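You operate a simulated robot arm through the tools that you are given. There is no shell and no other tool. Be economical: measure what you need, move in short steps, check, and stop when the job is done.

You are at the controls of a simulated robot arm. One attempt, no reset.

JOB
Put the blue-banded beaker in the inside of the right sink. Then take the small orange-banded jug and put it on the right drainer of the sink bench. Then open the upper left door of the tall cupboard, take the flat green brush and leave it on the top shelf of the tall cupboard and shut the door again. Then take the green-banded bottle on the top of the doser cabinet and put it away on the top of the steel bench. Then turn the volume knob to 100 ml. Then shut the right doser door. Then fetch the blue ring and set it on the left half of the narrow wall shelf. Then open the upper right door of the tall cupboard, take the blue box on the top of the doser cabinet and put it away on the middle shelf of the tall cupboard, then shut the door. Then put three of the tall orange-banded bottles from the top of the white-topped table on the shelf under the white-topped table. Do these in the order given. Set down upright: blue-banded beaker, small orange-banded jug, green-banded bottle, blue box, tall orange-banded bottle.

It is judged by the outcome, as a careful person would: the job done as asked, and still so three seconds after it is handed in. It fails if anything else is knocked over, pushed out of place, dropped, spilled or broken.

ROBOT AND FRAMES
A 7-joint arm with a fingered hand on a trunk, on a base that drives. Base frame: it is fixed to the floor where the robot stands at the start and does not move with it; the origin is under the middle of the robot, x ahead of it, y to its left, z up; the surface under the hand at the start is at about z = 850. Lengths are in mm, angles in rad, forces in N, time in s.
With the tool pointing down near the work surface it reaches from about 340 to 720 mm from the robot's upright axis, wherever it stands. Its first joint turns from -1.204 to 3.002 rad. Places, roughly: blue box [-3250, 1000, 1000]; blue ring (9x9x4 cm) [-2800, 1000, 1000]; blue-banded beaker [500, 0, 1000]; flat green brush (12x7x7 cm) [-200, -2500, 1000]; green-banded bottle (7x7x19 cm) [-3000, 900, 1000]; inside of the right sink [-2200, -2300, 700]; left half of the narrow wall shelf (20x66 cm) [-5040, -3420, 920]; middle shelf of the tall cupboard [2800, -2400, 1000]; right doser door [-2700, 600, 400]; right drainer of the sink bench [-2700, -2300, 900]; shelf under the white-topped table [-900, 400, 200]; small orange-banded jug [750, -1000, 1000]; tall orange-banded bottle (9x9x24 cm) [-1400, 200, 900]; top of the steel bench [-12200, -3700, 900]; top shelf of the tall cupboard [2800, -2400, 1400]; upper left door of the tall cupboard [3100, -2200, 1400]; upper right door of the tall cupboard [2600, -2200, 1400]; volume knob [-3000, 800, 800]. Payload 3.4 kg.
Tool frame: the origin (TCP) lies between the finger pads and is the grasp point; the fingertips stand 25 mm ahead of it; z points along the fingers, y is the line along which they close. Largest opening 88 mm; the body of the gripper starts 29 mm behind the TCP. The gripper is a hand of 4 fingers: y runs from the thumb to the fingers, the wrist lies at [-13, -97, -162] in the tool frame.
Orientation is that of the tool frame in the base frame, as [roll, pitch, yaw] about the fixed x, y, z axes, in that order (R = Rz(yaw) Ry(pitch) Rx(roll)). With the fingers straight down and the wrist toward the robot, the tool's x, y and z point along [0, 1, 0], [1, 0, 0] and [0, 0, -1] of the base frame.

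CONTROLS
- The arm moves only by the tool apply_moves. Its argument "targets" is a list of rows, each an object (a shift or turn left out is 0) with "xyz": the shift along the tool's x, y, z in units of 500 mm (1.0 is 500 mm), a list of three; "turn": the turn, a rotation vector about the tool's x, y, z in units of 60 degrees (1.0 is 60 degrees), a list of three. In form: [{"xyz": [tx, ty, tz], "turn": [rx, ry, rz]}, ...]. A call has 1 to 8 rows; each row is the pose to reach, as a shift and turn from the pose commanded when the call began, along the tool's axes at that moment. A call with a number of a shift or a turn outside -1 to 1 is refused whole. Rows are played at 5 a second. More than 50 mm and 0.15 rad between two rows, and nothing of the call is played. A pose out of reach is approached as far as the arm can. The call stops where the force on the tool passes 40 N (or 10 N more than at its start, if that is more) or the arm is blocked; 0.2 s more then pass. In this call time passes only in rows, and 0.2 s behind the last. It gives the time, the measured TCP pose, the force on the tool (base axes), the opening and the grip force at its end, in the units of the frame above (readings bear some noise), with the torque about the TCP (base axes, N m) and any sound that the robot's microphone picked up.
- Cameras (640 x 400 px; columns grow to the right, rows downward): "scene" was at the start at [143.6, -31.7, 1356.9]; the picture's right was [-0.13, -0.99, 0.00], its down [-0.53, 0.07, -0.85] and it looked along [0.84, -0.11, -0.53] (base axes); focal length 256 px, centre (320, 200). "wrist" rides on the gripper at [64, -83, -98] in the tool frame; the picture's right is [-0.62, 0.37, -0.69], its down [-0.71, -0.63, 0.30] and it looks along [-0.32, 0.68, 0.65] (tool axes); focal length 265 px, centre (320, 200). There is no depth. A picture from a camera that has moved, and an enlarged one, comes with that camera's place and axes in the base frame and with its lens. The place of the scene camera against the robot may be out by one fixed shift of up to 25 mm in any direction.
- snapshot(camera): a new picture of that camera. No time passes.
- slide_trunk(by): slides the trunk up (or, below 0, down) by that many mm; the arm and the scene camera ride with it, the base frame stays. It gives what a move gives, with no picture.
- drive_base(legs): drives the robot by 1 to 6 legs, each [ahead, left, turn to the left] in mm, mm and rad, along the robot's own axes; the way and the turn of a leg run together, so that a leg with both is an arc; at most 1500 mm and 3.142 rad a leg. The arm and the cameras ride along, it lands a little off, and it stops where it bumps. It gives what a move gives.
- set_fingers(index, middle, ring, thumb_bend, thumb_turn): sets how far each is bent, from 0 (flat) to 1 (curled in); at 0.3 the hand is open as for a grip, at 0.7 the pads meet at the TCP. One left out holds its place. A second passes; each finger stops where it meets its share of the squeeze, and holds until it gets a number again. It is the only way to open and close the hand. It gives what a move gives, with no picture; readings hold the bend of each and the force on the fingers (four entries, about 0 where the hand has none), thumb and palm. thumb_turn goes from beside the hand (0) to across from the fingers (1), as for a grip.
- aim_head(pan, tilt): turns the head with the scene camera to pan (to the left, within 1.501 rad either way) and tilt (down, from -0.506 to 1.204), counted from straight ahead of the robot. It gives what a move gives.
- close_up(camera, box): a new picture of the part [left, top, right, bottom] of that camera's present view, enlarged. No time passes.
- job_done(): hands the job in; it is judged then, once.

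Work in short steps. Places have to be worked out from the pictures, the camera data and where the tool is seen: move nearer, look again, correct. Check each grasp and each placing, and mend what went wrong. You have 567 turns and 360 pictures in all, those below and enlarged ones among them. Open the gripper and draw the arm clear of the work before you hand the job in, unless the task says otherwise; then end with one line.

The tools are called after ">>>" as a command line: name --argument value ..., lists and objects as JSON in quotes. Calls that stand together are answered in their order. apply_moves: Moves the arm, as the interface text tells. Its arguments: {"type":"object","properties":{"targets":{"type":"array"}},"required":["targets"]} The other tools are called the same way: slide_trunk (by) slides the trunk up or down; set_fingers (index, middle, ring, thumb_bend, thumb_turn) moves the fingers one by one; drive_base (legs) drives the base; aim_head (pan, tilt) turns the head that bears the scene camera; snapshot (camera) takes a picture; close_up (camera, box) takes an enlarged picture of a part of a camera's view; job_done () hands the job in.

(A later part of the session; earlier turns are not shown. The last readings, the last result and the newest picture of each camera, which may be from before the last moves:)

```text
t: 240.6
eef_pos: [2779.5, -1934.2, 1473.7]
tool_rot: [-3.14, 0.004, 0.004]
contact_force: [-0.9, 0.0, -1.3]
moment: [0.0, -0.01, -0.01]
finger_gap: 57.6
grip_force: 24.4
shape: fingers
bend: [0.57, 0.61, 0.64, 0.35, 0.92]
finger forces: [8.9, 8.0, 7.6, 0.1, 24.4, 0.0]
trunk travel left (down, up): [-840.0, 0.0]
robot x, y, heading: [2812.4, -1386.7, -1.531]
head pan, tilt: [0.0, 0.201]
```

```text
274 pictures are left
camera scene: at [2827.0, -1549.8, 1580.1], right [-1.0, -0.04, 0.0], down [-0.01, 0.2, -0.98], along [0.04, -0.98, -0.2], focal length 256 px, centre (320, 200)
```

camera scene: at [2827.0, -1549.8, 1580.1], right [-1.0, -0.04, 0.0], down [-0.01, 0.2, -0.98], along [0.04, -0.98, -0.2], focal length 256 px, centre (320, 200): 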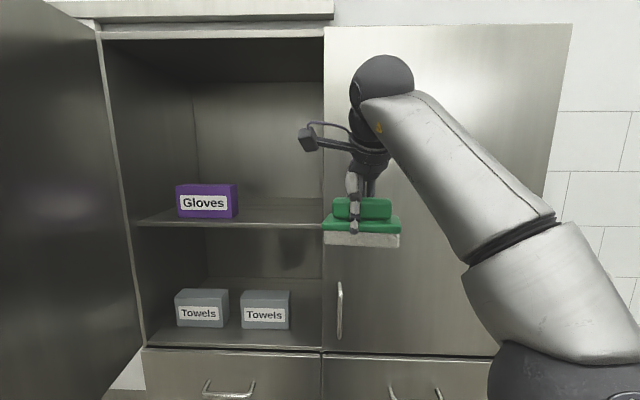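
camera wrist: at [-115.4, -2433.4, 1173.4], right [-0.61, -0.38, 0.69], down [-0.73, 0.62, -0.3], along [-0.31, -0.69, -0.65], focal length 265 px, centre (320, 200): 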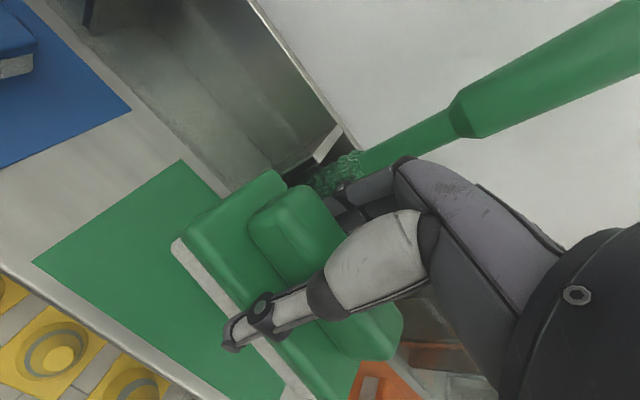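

Posture is fine. I strafe left 220 mm, straighten, and go forward 230 mm so the brush is just in front of the shelf.

>>> drive_base --legs '[[0, 215, -0.04], [220, 0, 0]]'

>>> snapshot --camera "scene"

>>> snapshot --camera "wrist"

```text
t: 243.6
eef_pos: [2959.0, -2149.2, 1474.5]
tool_rot: [3.142, -0.002, -0.044]
contact_force: [0.2, -0.3, -2.0]
moment: [-0.02, -0.01, -0.01]
finger_gap: 57.5
grip_force: 24.6
shape: fingers
bend: [0.57, 0.61, 0.64, 0.35, 0.92]
finger forces: [8.8, 8.0, 7.6, 0.0, 24.3, 0.0]
trunk travel left (down, up): [-840.0, 0.0]
robot x, y, heading: [3024.5, -1606.8, -1.577]
head pan, tilt: [0.0, 0.201]
```

```text
273 pictures are left
camera scene: at [3027.0, -1767.0, 1580.2], right [-1.0, 0.01, 0.0], down [0.0, 0.2, -0.98], along [-0.01, -0.98, -0.2], focal length 256 px, centre (320, 200)
```

scene: 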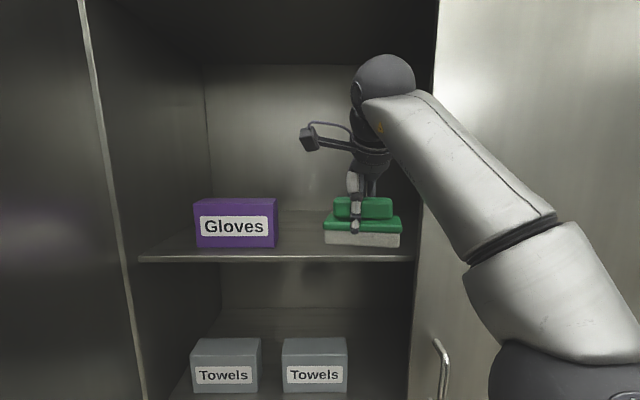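

```text
272 pictures are left
camera wrist: at [3028.0, -2069.4, 1573.2], right [-0.64, -0.34, 0.69], down [-0.69, 0.66, -0.31], along [-0.35, -0.67, -0.65], focal length 265 px, centre (320, 200)
```

wrist: 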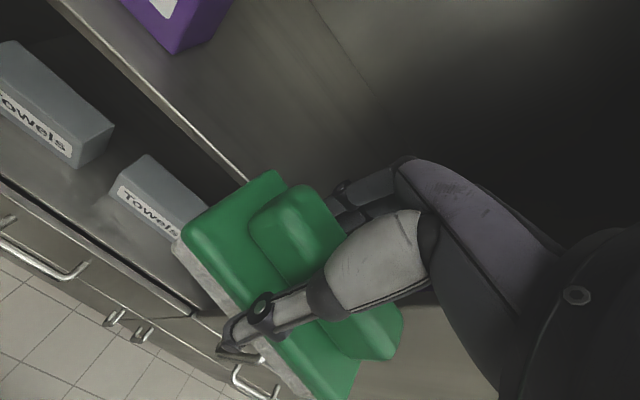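

Brush bottom clears the shelf by ~35 mm. I shift 50 mm left and move in 180 mm.

>>> apply_moves --targets '[{"xyz": [0.06, 0.05, 0]}, {"xyz": [0.1, 0.12, 0]}, {"xyz": [0.1, 0.2, 0]}, {"xyz": [0.1, 0.28, 0]}, {"xyz": [0.1, 0.36, 0]}]'

>>> snapshot --camera "scene"

>>> snapshot --camera "wrist"

```text
t: 244.8
eef_pos: [2979.0, -2216.4, 1398.8]
tool_rot: [3.134, -0.003, -0.04]
contact_force: [1.5, 5.7, 8.1]
moment: [-0.01, -0.23, 0.1]
finger_gap: 58.1
grip_force: 28.9
shape: fingers
bend: [0.59, 0.62, 0.66, 0.35, 0.92]
finger forces: [9.2, 8.5, 7.0, 0.1, 33.1, 0.1]
out of reach, approached as far as the arm can: row 1, 2, 3, 4, 5
trunk travel left (down, up): [-840.0, 0.0]
robot x, y, heading: [3022.7, -1605.3, -1.577]
head pan, tilt: [0.0, 0.201]
```

```text
271 pictures are left
camera scene: at [3028.3, -1759.6, 1581.4], right [-1.0, 0.0, 0.0], down [0.0, 0.19, -0.98], along [0.0, -0.98, -0.19], focal length 256 px, centre (320, 200)
```

scene: 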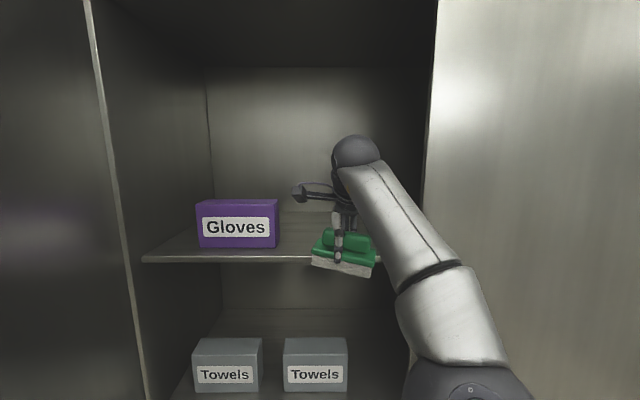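

```text
270 pictures are left
camera wrist: at [3047.7, -2135.0, 1497.2], right [-0.64, -0.34, 0.69], down [-0.69, 0.66, -0.31], along [-0.35, -0.67, -0.65], focal length 265 px, centre (320, 200)
```

wrist: 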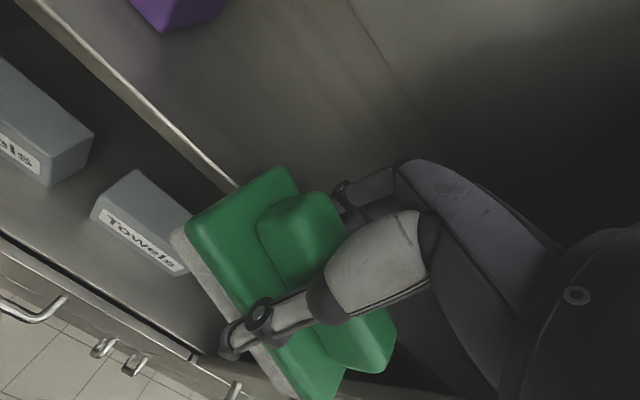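

Out of reach: the arm sagged and the brush touched the shelf edge. I back out to the earlier point, then check the brush.

>>> apply_moves --targets '[{"xyz": [0.0, -0.3, 0]}, {"xyz": [0.0, -0.36, 0]}, {"xyz": [0.0, -0.38, 0]}]'

>>> snapshot --camera "scene"

>>> snapshot --camera "wrist"

```text
refused: row 1 steps farther than a row can; nothing moved
```

```text
269 pictures are left
camera scene: at [3028.3, -1759.6, 1581.4], right [-1.0, 0.0, 0.0], down [0.0, 0.19, -0.98], along [0.0, -0.98, -0.19], focal length 256 px, centre (320, 200)
```

scene: 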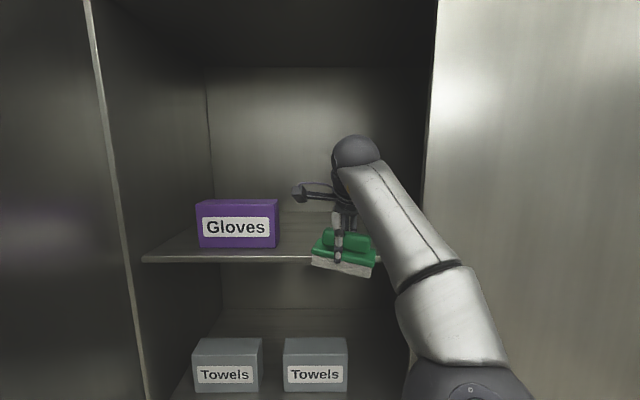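

```text
268 pictures are left
camera wrist: at [3047.7, -2135.0, 1497.2], right [-0.64, -0.34, 0.69], down [-0.69, 0.66, -0.31], along [-0.35, -0.67, -0.65], focal length 265 px, centre (320, 200)
```

wrist: 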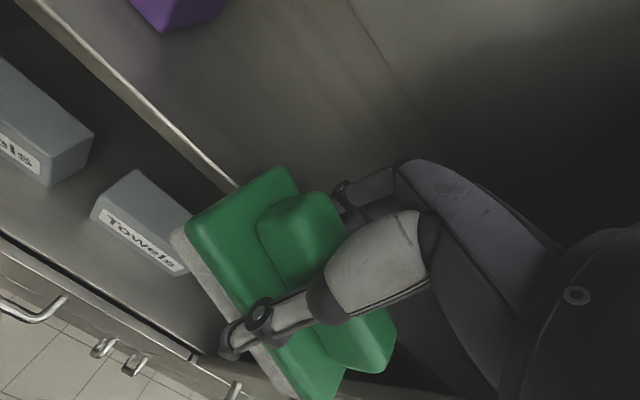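

I back the base slightly to free the brush, then retract the arm in allowed steps.

>>> drive_base --legs '[[-90, 0, 0]]'

>>> apply_moves --targets '[{"xyz": [0, -0.08, 0]}, {"xyz": [0, -0.16, 0]}, {"xyz": [0, -0.24, 0]}, {"xyz": [0, -0.32, 0]}, {"xyz": [0, -0.4, 0]}]'

>>> snapshot --camera "scene"

```text
t: 245.9
eef_pos: [2978.0, -2134.7, 1394.1]
tool_rot: [3.141, -0.002, -0.044]
contact_force: [0.3, -0.3, -1.6]
moment: [-0.02, -0.04, 0.01]
finger_gap: 58.2
grip_force: 26.1
shape: fingers
bend: [0.58, 0.62, 0.65, 0.36, 0.92]
finger forces: [10.2, 9.0, 7.6, 0.0, 26.6, 0.1]
trunk travel left (down, up): [-840.0, 0.0]
robot x, y, heading: [3024.0, -1516.0, -1.575]
head pan, tilt: [0.0, 0.201]
```

```text
t: 247.1
eef_pos: [2987.0, -1932.1, 1398.2]
tool_rot: [3.139, -0.001, -0.044]
contact_force: [0.5, -0.3, -1.4]
moment: [-0.06, -0.03, -0.01]
finger_gap: 57.9
grip_force: 25.7
shape: fingers
bend: [0.58, 0.62, 0.65, 0.36, 0.92]
finger forces: [10.3, 8.6, 7.2, 0.0, 26.0, 0.1]
trunk travel left (down, up): [-840.0, 0.0]
robot x, y, heading: [3025.0, -1514.7, -1.578]
head pan, tilt: [0.0, 0.201]
```

```text
267 pictures are left
camera scene: at [3027.3, -1675.8, 1580.4], right [-1.0, 0.01, 0.0], down [0.0, 0.2, -0.98], along [-0.01, -0.98, -0.2], focal length 256 px, centre (320, 200)
```

scene: 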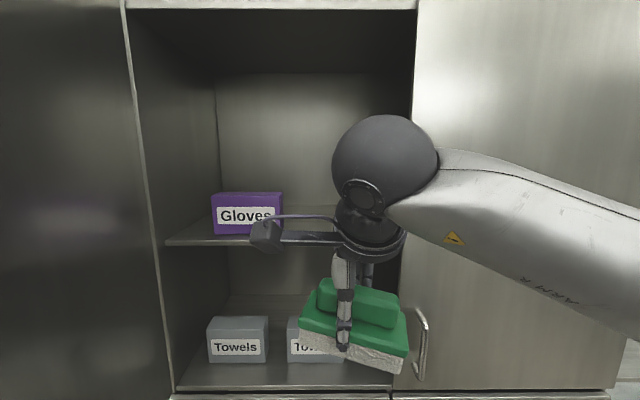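

The brush tilted about 12° in the grip but is held. I raise it, counter-tilt the hand, and extend only to a safe reach; the base will do the rest.

>>> apply_moves --targets '[{"xyz": [0, 0.02, -0.06], "turn": [0, -0.07, 0]}, {"xyz": [0, 0.06, -0.12], "turn": [0, -0.14, 0]}, {"xyz": [0.02, 0.12, -0.17], "turn": [0, -0.19, 0]}, {"xyz": [0.03, 0.18, -0.18], "turn": [0, -0.19, 0]}]'

>>> snapshot --camera "scene"

```text
t: 248.1
eef_pos: [3001.1, -2026.4, 1484.4]
tool_rot: [-3.141, 0.2, -0.041]
contact_force: [1.1, 0.5, -1.7]
moment: [-0.03, 0.01, 0.02]
finger_gap: 57.6
grip_force: 26.0
shape: fingers
bend: [0.58, 0.62, 0.65, 0.36, 0.92]
finger forces: [10.4, 8.7, 7.0, 0.0, 25.7, 0.0]
trunk travel left (down, up): [-840.0, 0.0]
robot x, y, heading: [3024.5, -1514.1, -1.574]
head pan, tilt: [0.0, 0.201]
```

```text
266 pictures are left
camera scene: at [3030.3, -1679.7, 1580.0], right [-1.0, 0.01, 0.0], down [0.0, 0.2, -0.98], along [-0.01, -0.98, -0.2], focal length 256 px, centre (320, 200)
```

scene: 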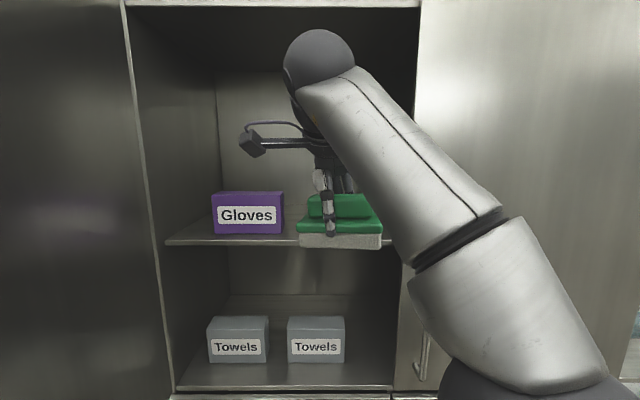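

Brush is level again. I drive 270 mm forward so it goes over the top shelf.

>>> drive_base --legs '[[190, 0, 0]]'

>>> snapshot --camera "scene"

>>> snapshot --camera "wrist"

```text
t: 249.6
eef_pos: [2994.4, -2212.7, 1485.5]
tool_rot: [3.141, 0.197, -0.047]
contact_force: [0.5, 0.4, -1.6]
moment: [-0.05, 0.02, 0.0]
finger_gap: 57.8
grip_force: 25.9
shape: fingers
bend: [0.58, 0.62, 0.65, 0.36, 0.92]
finger forces: [10.4, 8.5, 7.0, 0.0, 25.6, 0.0]
trunk travel left (down, up): [-840.0, 0.0]
robot x, y, heading: [3025.1, -1700.1, -1.58]
head pan, tilt: [0.0, 0.201]
```

```text
265 pictures are left
camera scene: at [3025.9, -1865.0, 1580.3], right [-1.0, 0.01, 0.0], down [0.0, 0.2, -0.98], along [-0.01, -0.98, -0.2], focal length 256 px, centre (320, 200)
```

scene: 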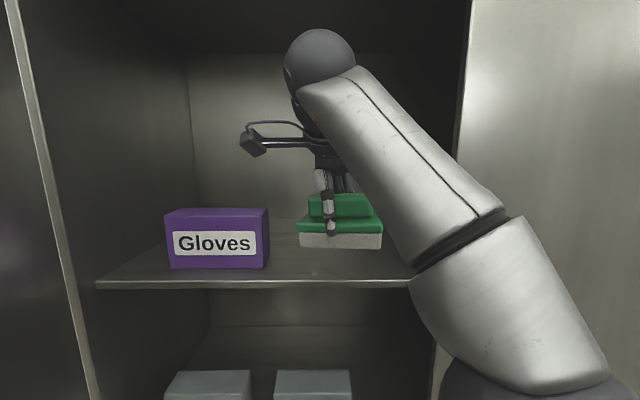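

```text
264 pictures are left
camera wrist: at [3082.5, -2132.7, 1569.3], right [-0.49, -0.35, 0.8], down [-0.73, 0.66, -0.16], along [-0.48, -0.66, -0.58], focal length 265 px, centre (320, 200)
```

wrist: 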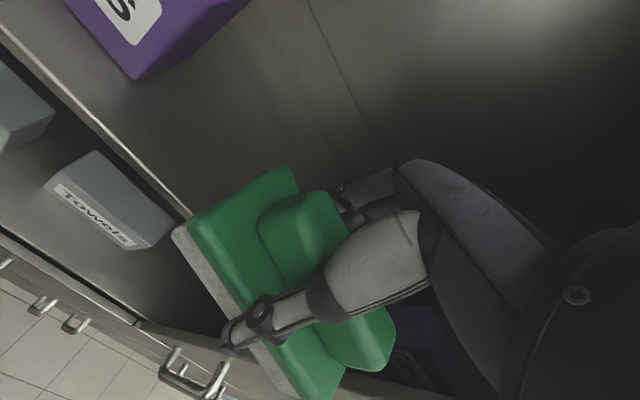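

Clear all round. Forward another 90 mm, then lower.

>>> drive_base --legs '[[90, 0, 0]]'

>>> apply_moves --targets '[{"xyz": [0, 0, 0.03]}, {"xyz": [0, 0, 0.06]}]'

>>> snapshot --camera "scene"

```text
t: 250.7
eef_pos: [2995.1, -2301.3, 1484.8]
tool_rot: [3.141, 0.198, -0.045]
contact_force: [0.7, -1.2, -2.6]
moment: [-0.03, -0.04, 0.01]
finger_gap: 57.5
grip_force: 25.8
shape: fingers
bend: [0.58, 0.62, 0.65, 0.36, 0.92]
finger forces: [10.3, 8.7, 7.0, 0.0, 25.7, 0.0]
trunk travel left (down, up): [-840.0, 0.0]
robot x, y, heading: [3024.9, -1790.7, -1.579]
head pan, tilt: [0.0, 0.201]
```

```text
t: 251.3
eef_pos: [2990.5, -2304.0, 1454.4]
tool_rot: [-3.14, 0.195, -0.044]
contact_force: [0.7, 0.3, -1.1]
moment: [-0.03, -0.01, -0.01]
finger_gap: 57.7
grip_force: 25.6
shape: fingers
bend: [0.58, 0.62, 0.65, 0.36, 0.92]
finger forces: [10.4, 8.6, 7.1, 0.0, 25.5, 0.0]
trunk travel left (down, up): [-840.0, 0.0]
robot x, y, heading: [3019.9, -1789.7, -1.577]
head pan, tilt: [0.0, 0.201]
```

```text
263 pictures are left
camera scene: at [3025.0, -1956.1, 1580.0], right [-1.0, 0.01, 0.0], down [0.0, 0.2, -0.98], along [-0.01, -0.98, -0.2], focal length 256 px, centre (320, 200)
```

scene: 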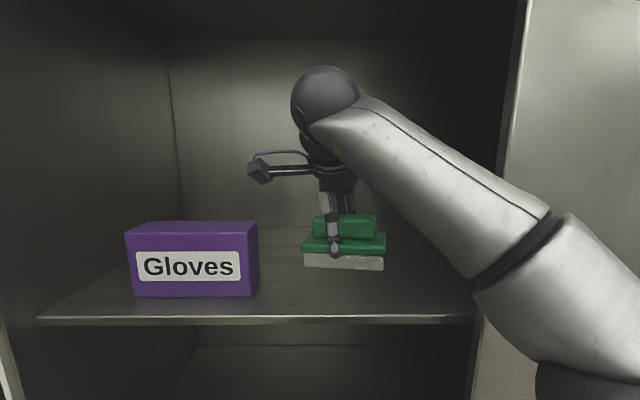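

About 37 mm above the shelf. I lower gently until contact.

>>> apply_moves --targets '[{"xyz": [0, 0, 0.025]}, {"xyz": [0, 0, 0.05]}, {"xyz": [0, 0, 0.06]}, {"xyz": [0, 0, 0.07]}, {"xyz": [0, 0, 0.08]}, {"xyz": [0, 0, 0.09]}]'

>>> close_up --camera "scene" --box '[230, 160, 430, 340]'

```text
t: 252.7
eef_pos: [2979.8, -2301.3, 1410.8]
tool_rot: [-3.14, 0.198, -0.046]
contact_force: [0.8, -0.2, -2.1]
moment: [-0.01, -0.04, -0.04]
finger_gap: 57.7
grip_force: 26.5
shape: fingers
bend: [0.58, 0.62, 0.65, 0.36, 0.92]
finger forces: [10.4, 8.6, 6.8, 0.0, 25.5, 0.1]
trunk travel left (down, up): [-840.0, 0.0]
robot x, y, heading: [3019.7, -1790.2, -1.572]
head pan, tilt: [0.0, 0.201]
```

```text
2.22 times, centred on (330, 250) of scene
camera zoom: at [3024.8, -1954.8, 1580.2], right [-1.0, 0.01, 0.0], down [0.0, 0.2, -0.98], along [-0.01, -0.98, -0.2], focal length 569 px, centre (298, 89)
```

zoom: 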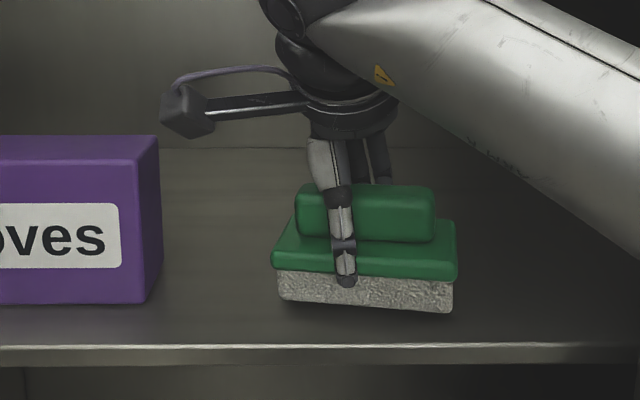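

Almost touching. Lower in 4 mm rows.

>>> apply_moves --targets '[{"xyz": [0, 0, 0.009]}, {"xyz": [0, 0, 0.018]}, {"xyz": [0, 0, 0.027]}, {"xyz": [0, 0, 0.036]}, {"xyz": [0, 0, 0.045]}]'

>>> close_up --camera "scene" --box '[230, 160, 430, 340]'

```text
t: 253.8
eef_pos: [2978.1, -2300.6, 1402.0]
tool_rot: [3.123, 0.187, -0.05]
contact_force: [0.2, -3.6, 18.1]
moment: [0.72, -0.21, -0.08]
finger_gap: 58.0
grip_force: 28.6
shape: fingers
bend: [0.58, 0.62, 0.65, 0.35, 0.93]
finger forces: [9.9, 8.7, 7.6, 0.0, 31.0, 0.0]
trunk travel left (down, up): [-840.0, 0.0]
robot x, y, heading: [3019.9, -1791.7, -1.581]
head pan, tilt: [0.0, 0.201]
stopped in row 5: the force on the tool passed its limit at 45 N (the readings are from after the stop); the commanded pose is now the measured one
```

```text
2.22 times, centred on (330, 250) of scene
camera zoom: at [3026.0, -1953.9, 1580.3], right [-1.0, 0.01, 0.0], down [0.0, 0.2, -0.98], along [-0.01, -0.98, -0.2], focal length 569 px, centre (298, 89)
```

zoom: 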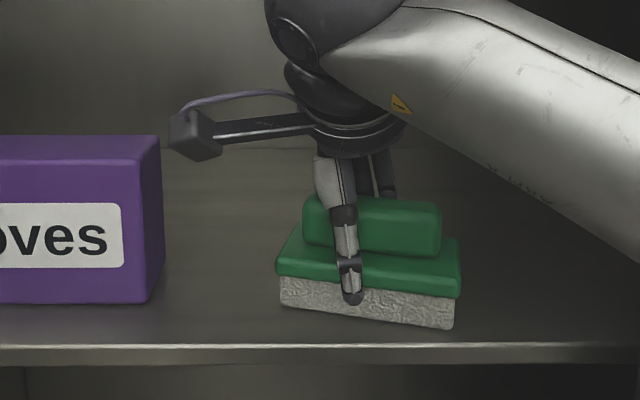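

The brush rests on the shelf. I open the hand to let it settle.

>>> set_fingers --index 0.3 --middle 0.3 --ring 0.3 --thumb_bend 0.2

>>> apply_moves --targets '[{"xyz": [0, 0, -0.03]}, {"xyz": [0, 0, -0.08]}, {"xyz": [0, 0, -0.14]}]'

>>> snapshot --camera "scene"

```text
t: 254.8
eef_pos: [2976.7, -2301.9, 1399.6]
tool_rot: [3.129, 0.19, -0.048]
contact_force: [-0.5, -0.3, 0.0]
moment: [-0.01, 0.03, 0.0]
finger_gap: 91.9
grip_force: 0.0
shape: fingers
bend: [0.3, 0.3, 0.3, 0.2, 0.97]
finger forces: [0.1, 0.0, 0.0, 0.1, 0.1, 0.0]
trunk travel left (down, up): [-840.0, 0.0]
robot x, y, heading: [3022.7, -1788.2, -1.575]
head pan, tilt: [0.0, 0.201]
```

```text
t: 255.6
eef_pos: [2990.4, -2300.6, 1469.2]
tool_rot: [3.13, 0.192, -0.048]
contact_force: [0.9, -0.3, 0.7]
moment: [-0.04, 0.01, 0.05]
finger_gap: 92.1
grip_force: 0.1
shape: fingers
bend: [0.3, 0.3, 0.3, 0.2, 0.97]
finger forces: [0.1, 0.1, 0.0, 0.0, 0.1, 0.1]
trunk travel left (down, up): [-840.0, 0.0]
robot x, y, heading: [3020.1, -1789.9, -1.578]
head pan, tilt: [0.0, 0.201]
```

```text
260 pictures are left
camera scene: at [3027.3, -1954.2, 1580.2], right [-1.0, 0.01, 0.0], down [0.0, 0.2, -0.98], along [-0.01, -0.98, -0.2], focal length 256 px, centre (320, 200)
```

scene: 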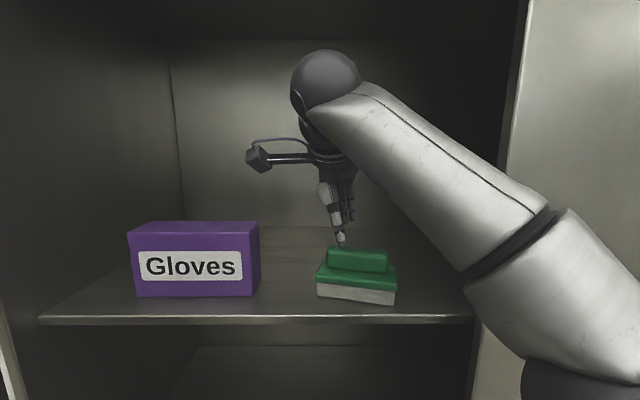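

The brush sits on the top shelf. I back out, then look at the open door to plan closing it from its outer side.

>>> apply_moves --targets '[{"xyz": [0, -0.03, -0.05], "turn": [0, 0.1, 0]}, {"xyz": [0, -0.06, -0.05], "turn": [0, 0.19, 0]}]'

>>> drive_base --legs '[[-430, 0, 0]]'

>>> aim_head --pan 0.7 --tilt 0.3

>>> snapshot --camera "scene"

```text
t: 256.2
eef_pos: [2992.6, -2270.0, 1491.6]
tool_rot: [3.128, -0.012, -0.047]
contact_force: [-0.5, 0.3, 0.6]
moment: [-0.02, -0.08, 0.01]
finger_gap: 91.7
grip_force: 0.0
shape: fingers
bend: [0.3, 0.3, 0.3, 0.2, 0.97]
finger forces: [0.1, 0.1, 0.0, 0.0, 0.0, 0.0]
trunk travel left (down, up): [-840.0, 0.0]
robot x, y, heading: [3020.4, -1790.5, -1.576]
head pan, tilt: [0.0, 0.201]
```

```text
t: 258.7
eef_pos: [2999.3, -1852.7, 1491.6]
tool_rot: [3.129, -0.01, -0.047]
contact_force: [0.0, -0.7, -0.1]
moment: [0.01, 0.05, -0.02]
finger_gap: 91.9
grip_force: 0.0
shape: fingers
bend: [0.3, 0.3, 0.3, 0.2, 0.97]
finger forces: [0.0, 0.0, 0.1, 0.0, 0.0, 0.0]
trunk travel left (down, up): [-840.0, 0.0]
robot x, y, heading: [3025.6, -1373.0, -1.582]
head pan, tilt: [0.0, 0.201]
```

```text
t: 259.8
eef_pos: [2996.8, -1853.2, 1491.5]
tool_rot: [3.13, -0.007, -0.047]
contact_force: [-0.6, 0.6, 0.3]
moment: [-0.01, 0.0, 0.0]
finger_gap: 91.8
grip_force: 0.0
shape: fingers
bend: [0.3, 0.3, 0.3, 0.2, 0.97]
finger forces: [0.0, 0.0, 0.0, 0.1, 0.1, 0.1]
trunk travel left (down, up): [-840.0, 0.0]
robot x, y, heading: [3025.1, -1372.9, -1.577]
head pan, tilt: [0.7, 0.3]
```

```text
259 pictures are left
camera scene: at [3088.4, -1515.3, 1570.9], right [-0.77, -0.64, 0.0], down [-0.19, 0.23, -0.96], along [0.61, -0.74, -0.3], focal length 256 px, centre (320, 200)
```

scene: 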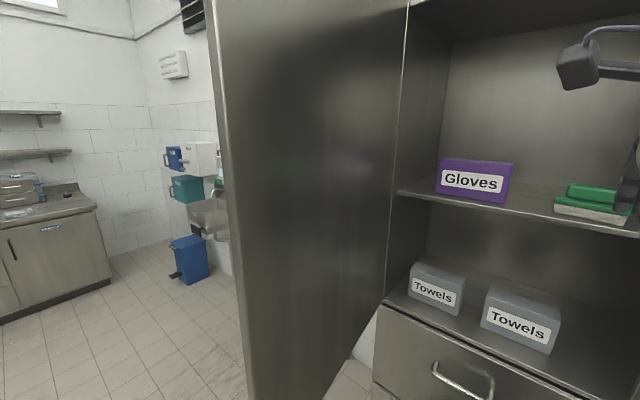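

Door stands at ~86°, free edge near (3380, -1655). Before manoeuvring I check the space to my right/behind (second table's end).

>>> aim_head --pan -1.5 --tilt 0.6

>>> snapshot --camera "scene"

>>> aim_head --pan 1.5 --tilt 0.6

>>> snapshot --camera "scene"

```text
t: 261.9
eef_pos: [2997.6, -1852.4, 1490.6]
tool_rot: [3.13, -0.009, -0.049]
contact_force: [0.3, 0.4, -0.6]
moment: [-0.02, -0.02, 0.0]
finger_gap: 91.5
grip_force: 0.0
shape: fingers
bend: [0.3, 0.3, 0.3, 0.2, 0.97]
finger forces: [0.1, 0.1, 0.0, 0.0, 0.1, 0.0]
trunk travel left (down, up): [-840.0, 0.0]
robot x, y, heading: [3023.8, -1371.6, -1.577]
head pan, tilt: [-1.499, 0.6]
```

```text
258 pictures are left
camera scene: at [2940.7, -1449.1, 1543.4], right [-0.06, 1.0, 0.0], down [0.56, 0.04, -0.83], along [-0.82, -0.05, -0.56], focal length 256 px, centre (320, 200)
```

scene: 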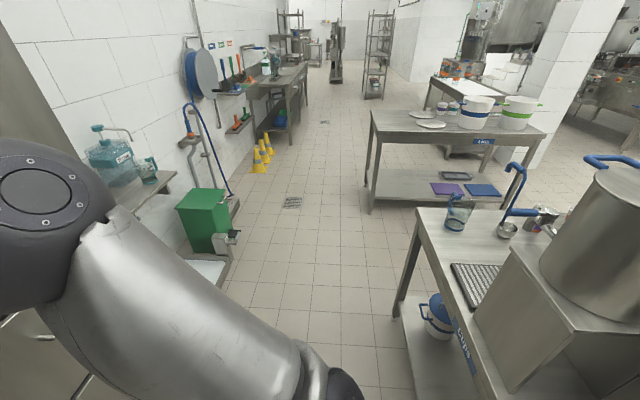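

```text
t: 264.5
eef_pos: [2997.3, -1852.4, 1491.3]
tool_rot: [3.127, -0.009, -0.046]
contact_force: [-0.3, -0.6, 0.7]
moment: [0.01, 0.03, 0.01]
finger_gap: 91.7
grip_force: 0.1
shape: fingers
bend: [0.3, 0.3, 0.3, 0.2, 0.97]
finger forces: [0.0, 0.0, 0.1, 0.0, 0.1, 0.0]
trunk travel left (down, up): [-840.0, 0.0]
robot x, y, heading: [3029.2, -1372.0, -1.577]
head pan, tilt: [1.499, 0.6]
```

```text
257 pictures are left
camera scene: at [3117.0, -1450.4, 1543.4], right [-0.08, -1.0, 0.0], down [-0.56, 0.04, -0.83], along [0.82, -0.07, -0.56], focal length 256 px, centre (320, 200)
```

scene: 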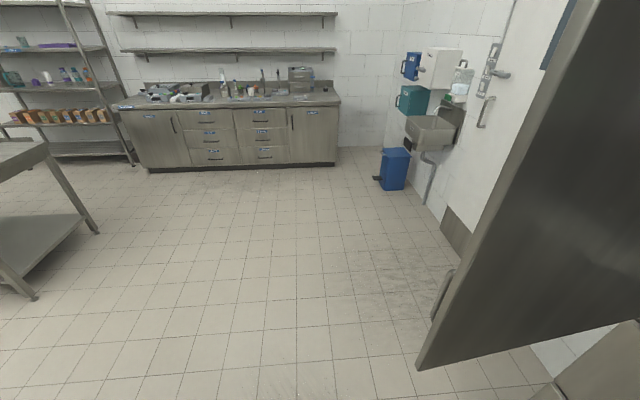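

Free floor lies to my left. I rotate right (hand away from the door), back past the door edge toward +x, then turn back to face the wall from the door's outer side.

>>> drive_base --legs '[[0, 0, -1.565], [-175, -125, 0], [-570, -30, 0], [0, 0, 1.57]]'

>>> aim_head --pan -0.4 --tilt 0.4

>>> snapshot --camera "scene"

```text
t: 276.5
eef_pos: [3769.1, -1657.2, 1490.7]
tool_rot: [3.129, -0.008, 0.018]
contact_force: [0.4, 0.7, -0.4]
moment: [-0.01, 0.0, 0.01]
finger_gap: 92.0
grip_force: 0.1
shape: fingers
bend: [0.3, 0.3, 0.3, 0.2, 0.97]
finger forces: [0.0, 0.1, 0.1, 0.0, 0.0, 0.0]
trunk travel left (down, up): [-840.0, 0.0]
robot x, y, heading: [3763.9, -1175.9, -1.514]
head pan, tilt: [1.499, 0.6]
```

```text
t: 278.4
eef_pos: [3769.8, -1657.3, 1492.2]
tool_rot: [3.129, -0.01, 0.018]
contact_force: [0.3, 0.0, 0.3]
moment: [-0.01, 0.03, -0.04]
finger_gap: 91.9
grip_force: 0.0
shape: fingers
bend: [0.3, 0.3, 0.3, 0.2, 0.97]
finger forces: [0.0, 0.0, 0.0, 0.1, 0.1, 0.1]
trunk travel left (down, up): [-840.0, 0.0]
robot x, y, heading: [3766.3, -1180.5, -1.511]
head pan, tilt: [-0.4, 0.4]
```

```text
256 pictures are left
camera scene: at [3740.8, -1334.4, 1561.7], right [-0.94, 0.34, 0.0], down [0.13, 0.37, -0.92], along [-0.31, -0.87, -0.39], focal length 256 px, centre (320, 200)
```

scene: 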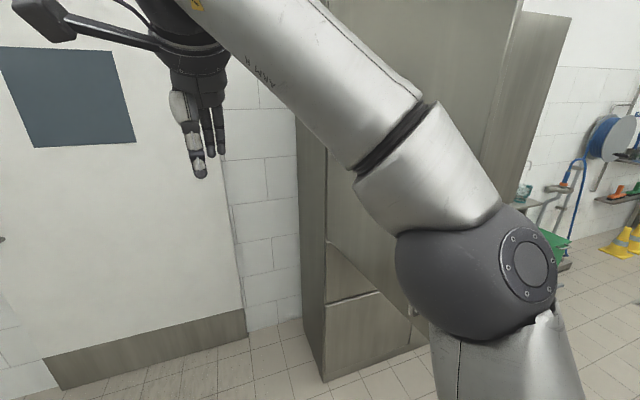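

The elbow would meet the door first from here. Better to face -x so the elbow is away from the door: I turn right, back off and slide toward the wall so the hand faces the door's outer side.

>>> drive_base --legs '[[0, 0, -1.63], [-260, 0, 0], [0, 600, 0]]'

>>> aim_head --pan 0.1 --tilt 0.3

>>> snapshot --camera "scene"

```text
t: 287.2
eef_pos: [3544.4, -1757.4, 1492.0]
tool_rot: [3.13, -0.009, -1.597]
contact_force: [0.1, 1.0, 0.3]
moment: [0.0, 0.0, -0.01]
finger_gap: 91.9
grip_force: 0.1
shape: fingers
bend: [0.3, 0.3, 0.3, 0.2, 0.97]
finger forces: [0.1, 0.1, 0.1, 0.0, 0.1, 0.0]
trunk travel left (down, up): [-840.0, 0.0]
robot x, y, heading: [4022.0, -1774.8, -3.13]
head pan, tilt: [-0.4, 0.4]
```

```text
t: 288.1
eef_pos: [3544.4, -1757.6, 1493.1]
tool_rot: [3.13, -0.009, -1.598]
contact_force: [-0.3, -1.0, -0.3]
moment: [0.03, -0.02, -0.01]
finger_gap: 91.7
grip_force: 0.1
shape: fingers
bend: [0.3, 0.3, 0.3, 0.2, 0.97]
finger forces: [0.0, 0.1, 0.0, 0.1, 0.0, 0.0]
trunk travel left (down, up): [-840.0, 0.0]
robot x, y, heading: [4024.6, -1774.7, -3.136]
head pan, tilt: [0.099, 0.3]
```

```text
255 pictures are left
camera scene: at [3885.9, -1804.8, 1570.9], right [-0.11, 0.99, 0.0], down [0.29, 0.03, -0.96], along [-0.95, -0.11, -0.3], focal length 256 px, centre (320, 200)
```

scene: 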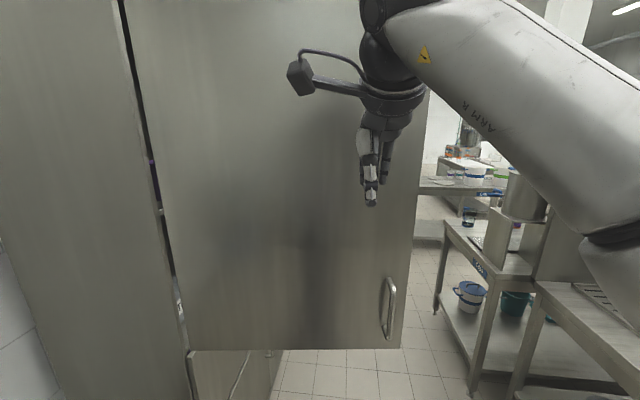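

The hand faces the door's outer side. I make a fist and drive forward to push the door.

>>> set_fingers --index 1.0 --middle 1.0 --ring 1.0 --thumb_bend 0.6

>>> drive_base --legs '[[280, 0, 0]]'

>>> snapshot --camera "scene"

```text
t: 289.1
eef_pos: [3543.4, -1757.6, 1491.6]
tool_rot: [3.129, -0.01, -1.596]
contact_force: [-0.2, -0.1, 0.2]
moment: [0.01, -0.01, 0.03]
finger_gap: 40.2
grip_force: 0.1
shape: fingers
bend: [1.0, 1.0, 1.0, 0.6, 0.97]
finger forces: [0.0, 0.1, 0.0, 0.0, 0.1, 0.0]
trunk travel left (down, up): [-840.0, 0.0]
robot x, y, heading: [4025.1, -1777.1, -3.127]
head pan, tilt: [0.099, 0.3]
```

```text
t: 291.1
eef_pos: [3264.5, -1759.9, 1492.1]
tool_rot: [3.127, -0.009, -1.598]
contact_force: [1.0, -0.3, 0.6]
moment: [-0.02, -0.02, -0.04]
finger_gap: 40.2
grip_force: 0.1
shape: fingers
bend: [1.0, 1.0, 1.0, 0.6, 0.97]
finger forces: [0.0, 0.0, 0.0, 0.1, 0.1, 0.0]
trunk travel left (down, up): [-840.0, 0.0]
robot x, y, heading: [3743.0, -1773.8, -3.133]
head pan, tilt: [0.099, 0.3]
```

```text
254 pictures are left
camera scene: at [3606.3, -1808.3, 1571.0], right [-0.11, 0.99, 0.0], down [0.29, 0.03, -0.96], along [-0.95, -0.11, -0.3], focal length 256 px, centre (320, 200)
```

scene: 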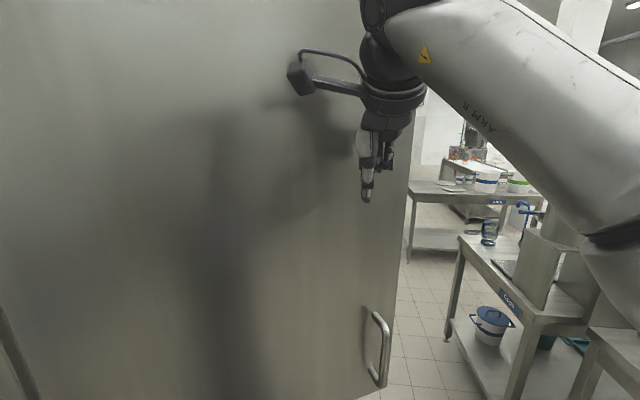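

Closing nicely. I continue with an arc to the left to follow the door.

>>> drive_base --legs '[[110, 50, 0.2], [110, 0, 0.15]]'

>>> snapshot --camera "scene"

```text
t: 293.1
eef_pos: [3078.7, -2014.1, 1493.3]
tool_rot: [3.127, -0.009, -1.254]
contact_force: [0.5, 0.6, -0.3]
moment: [-0.02, -0.01, 0.01]
finger_gap: 40.2
grip_force: 0.1
shape: fingers
bend: [1.0, 1.0, 1.0, 0.6, 0.97]
finger forces: [0.0, 0.0, 0.1, 0.0, 0.0, 0.0]
trunk travel left (down, up): [-840.0, 0.0]
robot x, y, heading: [3534.7, -1871.0, -2.786]
head pan, tilt: [0.099, 0.3]
```

```text
253 pictures are left
camera scene: at [3410.6, -1947.1, 1571.0], right [-0.44, 0.9, 0.0], down [0.27, 0.13, -0.96], along [-0.86, -0.42, -0.3], focal length 256 px, centre (320, 200)
```

scene: 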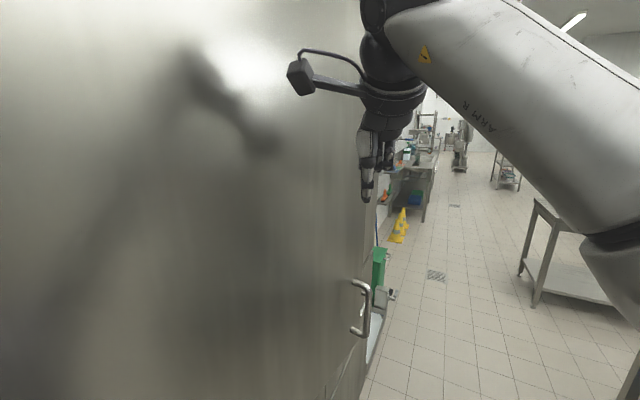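

Nearly closed. I turn left a bit more to press it shut.

>>> drive_base --legs '[[0, 0, 0.22]]'

>>> snapshot --camera "scene"

```text
t: 294.3
eef_pos: [3122.4, -2111.0, 1493.0]
tool_rot: [3.128, -0.008, -1.031]
contact_force: [0.6, 0.2, 0.8]
moment: [0.0, 0.0, 0.02]
finger_gap: 40.0
grip_force: 0.0
shape: fingers
bend: [1.0, 1.0, 1.0, 0.6, 0.97]
finger forces: [0.1, 0.0, 0.1, 0.0, 0.0, 0.0]
trunk travel left (down, up): [-840.0, 0.0]
robot x, y, heading: [3537.8, -1869.7, -2.561]
head pan, tilt: [0.099, 0.3]
```

```text
252 pictures are left
camera scene: at [3426.0, -1975.0, 1570.9], right [-0.63, 0.78, 0.0], down [0.23, 0.19, -0.96], along [-0.74, -0.6, -0.3], focal length 256 px, centre (320, 200)
```

scene: 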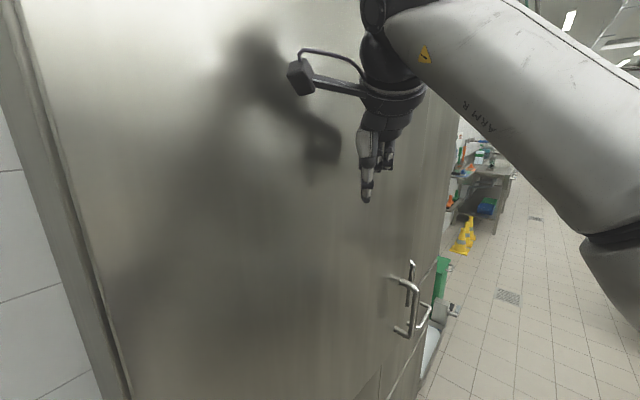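

It looks almost shut. I pull away, go round to the front and check from there.

>>> drive_base --legs '[[0, 0, -0.57], [0, -430, 0], [520, 0, 0], [0, 0, 1.56]]'

>>> aim_head --pan 0.0 --tilt 0.3

>>> snapshot --camera "scene"

```text
t: 304.9
eef_pos: [2988.9, -1924.5, 1492.2]
tool_rot: [3.127, -0.008, -0.06]
contact_force: [0.2, 0.3, -0.5]
moment: [0.0, -0.02, 0.0]
finger_gap: 40.1
grip_force: 0.1
shape: fingers
bend: [1.0, 1.0, 1.0, 0.6, 0.97]
finger forces: [0.0, 0.0, 0.0, 0.1, 0.0, 0.1]
trunk travel left (down, up): [-840.0, 0.0]
robot x, y, heading: [3020.7, -1444.4, -1.59]
head pan, tilt: [0.099, 0.3]
```

```text
t: 305.6
eef_pos: [2989.8, -1923.7, 1491.5]
tool_rot: [3.128, -0.008, -0.059]
contact_force: [-0.2, -0.5, 0.0]
moment: [0.01, 0.0, 0.02]
finger_gap: 40.2
grip_force: 0.0
shape: fingers
bend: [1.0, 1.0, 1.0, 0.6, 0.97]
finger forces: [0.0, 0.1, 0.0, 0.1, 0.1, 0.0]
trunk travel left (down, up): [-840.0, 0.0]
robot x, y, heading: [3019.6, -1444.3, -1.591]
head pan, tilt: [0.0, 0.3]
```

```text
251 pictures are left
camera scene: at [3024.0, -1608.9, 1570.9], right [-1.0, 0.02, 0.0], down [0.01, 0.3, -0.96], along [-0.02, -0.96, -0.3], focal length 256 px, centre (320, 200)
```

scene: 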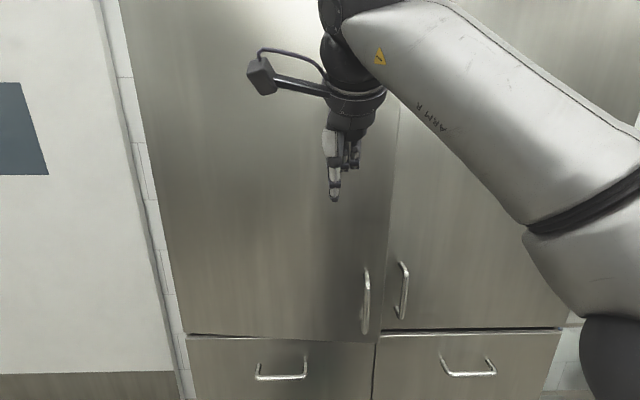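

Still ajar by ~45 mm. I drive forward so the fist approaches the door, then press with the arm.

>>> drive_base --legs '[[180, 0, 0.015]]'

>>> apply_moves --targets '[{"xyz": [0, 0.03, 0]}, {"xyz": [0, 0.06, 0]}, {"xyz": [0, 0.09, 0]}, {"xyz": [0, 0.12, 0]}, {"xyz": [0, 0.14, 0]}]'

>>> snapshot --camera "scene"

```text
t: 307.1
eef_pos: [2992.9, -2104.3, 1492.2]
tool_rot: [3.128, -0.008, -0.045]
contact_force: [0.0, 0.2, 0.3]
moment: [0.0, 0.0, 0.0]
finger_gap: 40.0
grip_force: 0.0
shape: fingers
bend: [1.0, 1.0, 1.0, 0.6, 0.97]
finger forces: [0.0, 0.1, 0.0, 0.0, 0.1, 0.0]
trunk travel left (down, up): [-840.0, 0.0]
robot x, y, heading: [3022.3, -1623.5, -1.578]
head pan, tilt: [0.0, 0.3]
```

```text
t: 308.3
eef_pos: [2991.0, -2150.8, 1487.8]
tool_rot: [3.125, -0.009, -0.047]
contact_force: [-0.7, 14.9, -1.0]
moment: [-0.71, 0.03, -0.15]
finger_gap: 40.1
grip_force: 6.6
shape: fingers
bend: [1.0, 1.0, 1.0, 0.6, 0.97]
finger forces: [0.1, 14.5, 0.0, 0.0, 0.0, 0.0]
out of reach, approached as far as the arm can: row 4, 5
trunk travel left (down, up): [-840.0, 0.0]
robot x, y, heading: [3018.3, -1625.3, -1.577]
head pan, tilt: [0.0, 0.3]
```

```text
250 pictures are left
camera scene: at [3024.0, -1781.2, 1571.6], right [-1.0, 0.01, 0.0], down [0.0, 0.29, -0.96], along [-0.01, -0.96, -0.29], focal length 256 px, centre (320, 200)
```

scene: 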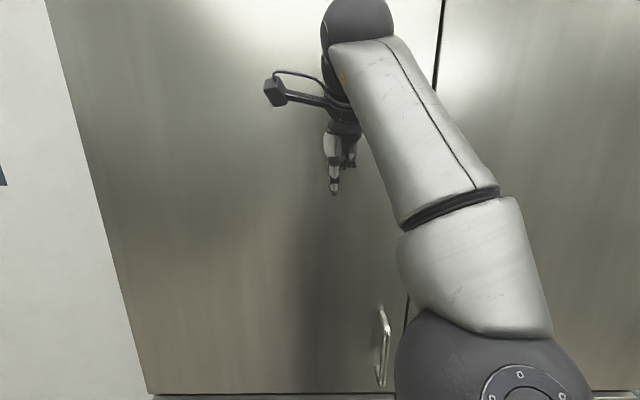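

The fist meets 15 N resistance, so the door is likely shut. I back off and check.

>>> drive_base --legs '[[-200, 0, 0]]'

>>> close_up --camera "scene" --box '[160, 220, 560, 400]'

```text
t: 309.9
eef_pos: [2989.5, -1962.7, 1484.3]
tool_rot: [3.13, -0.009, -0.049]
contact_force: [0.1, -0.8, 0.1]
moment: [0.01, 0.01, 0.0]
finger_gap: 39.9
grip_force: 0.0
shape: fingers
bend: [1.0, 1.0, 1.0, 0.6, 0.97]
finger forces: [0.1, 0.0, 0.0, 0.0, 0.0, 0.2]
trunk travel left (down, up): [-840.0, 0.0]
robot x, y, heading: [3018.6, -1425.9, -1.582]
head pan, tilt: [0.0, 0.3]
```

```text
1.60 times, centred on (360, 310) of scene
camera zoom: at [3024.7, -1594.3, 1570.9], right [-1.0, 0.01, 0.0], down [0.0, 0.3, -0.96], along [-0.01, -0.96, -0.3], focal length 410 px, centre (256, 24)
```

zoom: 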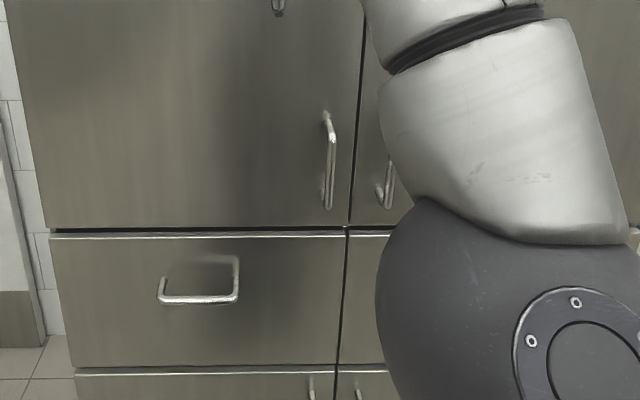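

The left door is shut. Next, the doser cabinet: I turn to face -x and drive back along the aisle.

>>> drive_base --legs '[[0, 0, -1.56], [1500, 0, 0]]'

```text
t: 321.1
eef_pos: [1032.0, -1243.5, 1484.9]
tool_rot: [3.128, -0.011, -1.704]
contact_force: [-0.6, -0.7, 0.5]
moment: [-0.02, 0.01, -0.01]
finger_gap: 40.0
grip_force: 0.1
shape: fingers
bend: [1.0, 1.0, 1.0, 0.6, 0.97]
finger forces: [0.0, 0.0, 0.0, 0.0, 0.0, 0.0]
trunk travel left (down, up): [-840.0, 0.0]
robot x, y, heading: [1558.3, -1319.7, 3.05]
head pan, tilt: [0.0, 0.3]
```

I correct the heading and move a bit toward the wall to pass the first table.

>>> drive_base --legs '[[0, 150, 0.1], [1500, 0, 0], [1500, 0, 0]]'

>>> aim_head --pan -0.6 --tilt 0.3

>>> snapshot --camera "scene"

```text
t: 336.5
eef_pos: [-1985.5, -1539.1, 1486.3]
tool_rot: [3.128, -0.009, -1.555]
contact_force: [-1.0, -0.1, -0.6]
moment: [0.02, -0.02, -0.02]
finger_gap: 40.0
grip_force: 0.1
shape: fingers
bend: [1.0, 1.0, 1.0, 0.6, 0.97]
finger forces: [0.0, 0.0, 0.1, 0.0, 0.0, 0.0]
trunk travel left (down, up): [-840.0, 0.0]
robot x, y, heading: [-1453.2, -1536.9, -3.086]
head pan, tilt: [0.0, 0.3]
```

```text
t: 337.5
eef_pos: [-1985.5, -1539.2, 1484.5]
tool_rot: [3.128, -0.007, -1.556]
contact_force: [-0.1, 0.1, -0.2]
moment: [-0.02, 0.03, 0.03]
finger_gap: 40.0
grip_force: 0.0
shape: fingers
bend: [1.0, 1.0, 1.0, 0.6, 0.97]
finger forces: [0.0, 0.0, 0.1, 0.0, 0.0, 0.1]
trunk travel left (down, up): [-840.0, 0.0]
robot x, y, heading: [-1452.9, -1535.8, -3.087]
head pan, tilt: [-0.6, 0.3]
```

```text
248 pictures are left
camera scene: at [-1577.5, -1510.8, 1570.9], right [0.52, 0.86, 0.0], down [0.25, -0.15, -0.96], along [-0.82, 0.5, -0.3], focal length 256 px, centre (320, 200)
```

scene: 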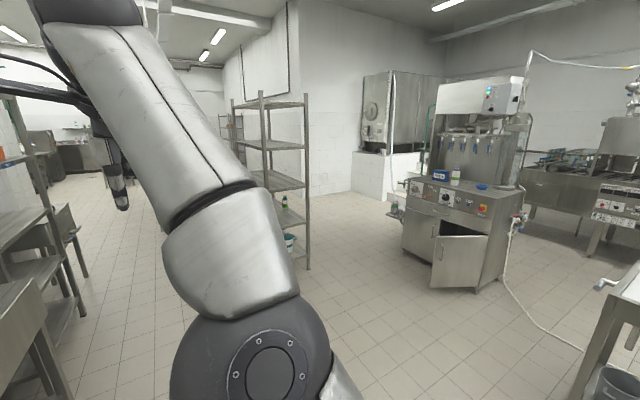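

I see the doser cabinet: blue box, green-banded bottle and blue ring on top, right door ajar, hose at its right. I drive to in front of it.

>>> drive_base --legs '[[1450, -50, 0], [0, 0, -1.63], [900, 0, 0]]'

>>> aim_head --pan 0.2 --tilt 0.4

>>> snapshot --camera "scene"

```text
t: 352.9
eef_pos: [-2950.8, -136.2, 1485.5]
tool_rot: [3.127, -0.009, -3.115]
contact_force: [0.6, 0.2, 0.3]
moment: [0.0, 0.02, 0.02]
finger_gap: 40.0
grip_force: 0.0
shape: fingers
bend: [1.0, 1.0, 1.0, 0.6, 0.97]
finger forces: [0.0, 0.1, 0.0, 0.0, 0.1, 0.0]
trunk travel left (down, up): [-840.0, 0.0]
robot x, y, heading: [-2941.4, -669.0, 1.636]
head pan, tilt: [-0.6, 0.3]
```

```text
t: 354.0
eef_pos: [-2949.8, -136.3, 1485.7]
tool_rot: [3.129, -0.008, -3.116]
contact_force: [-0.3, 0.1, 0.4]
moment: [-0.01, 0.03, -0.02]
finger_gap: 40.1
grip_force: 0.2
shape: fingers
bend: [1.0, 1.0, 1.0, 0.6, 0.97]
finger forces: [0.0, 0.0, 0.0, 0.0, 0.1, 0.1]
trunk travel left (down, up): [-840.0, 0.0]
robot x, y, heading: [-2943.3, -672.8, 1.635]
head pan, tilt: [0.201, 0.4]
```

```text
247 pictures are left
camera scene: at [-2963.5, -550.6, 1561.7], right [0.97, 0.26, 0.0], down [0.1, -0.38, -0.92], along [-0.24, 0.89, -0.39], focal length 256 px, centre (320, 200)
```

scene: 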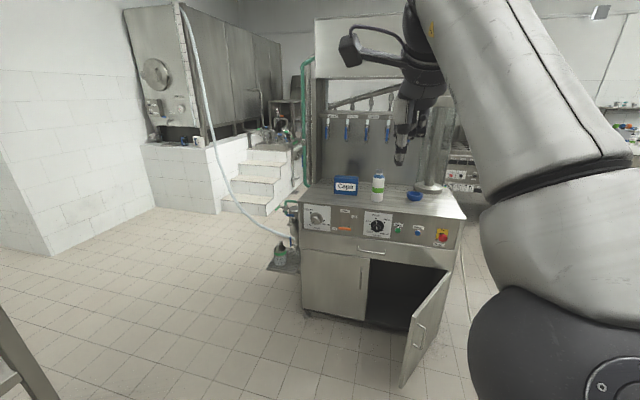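

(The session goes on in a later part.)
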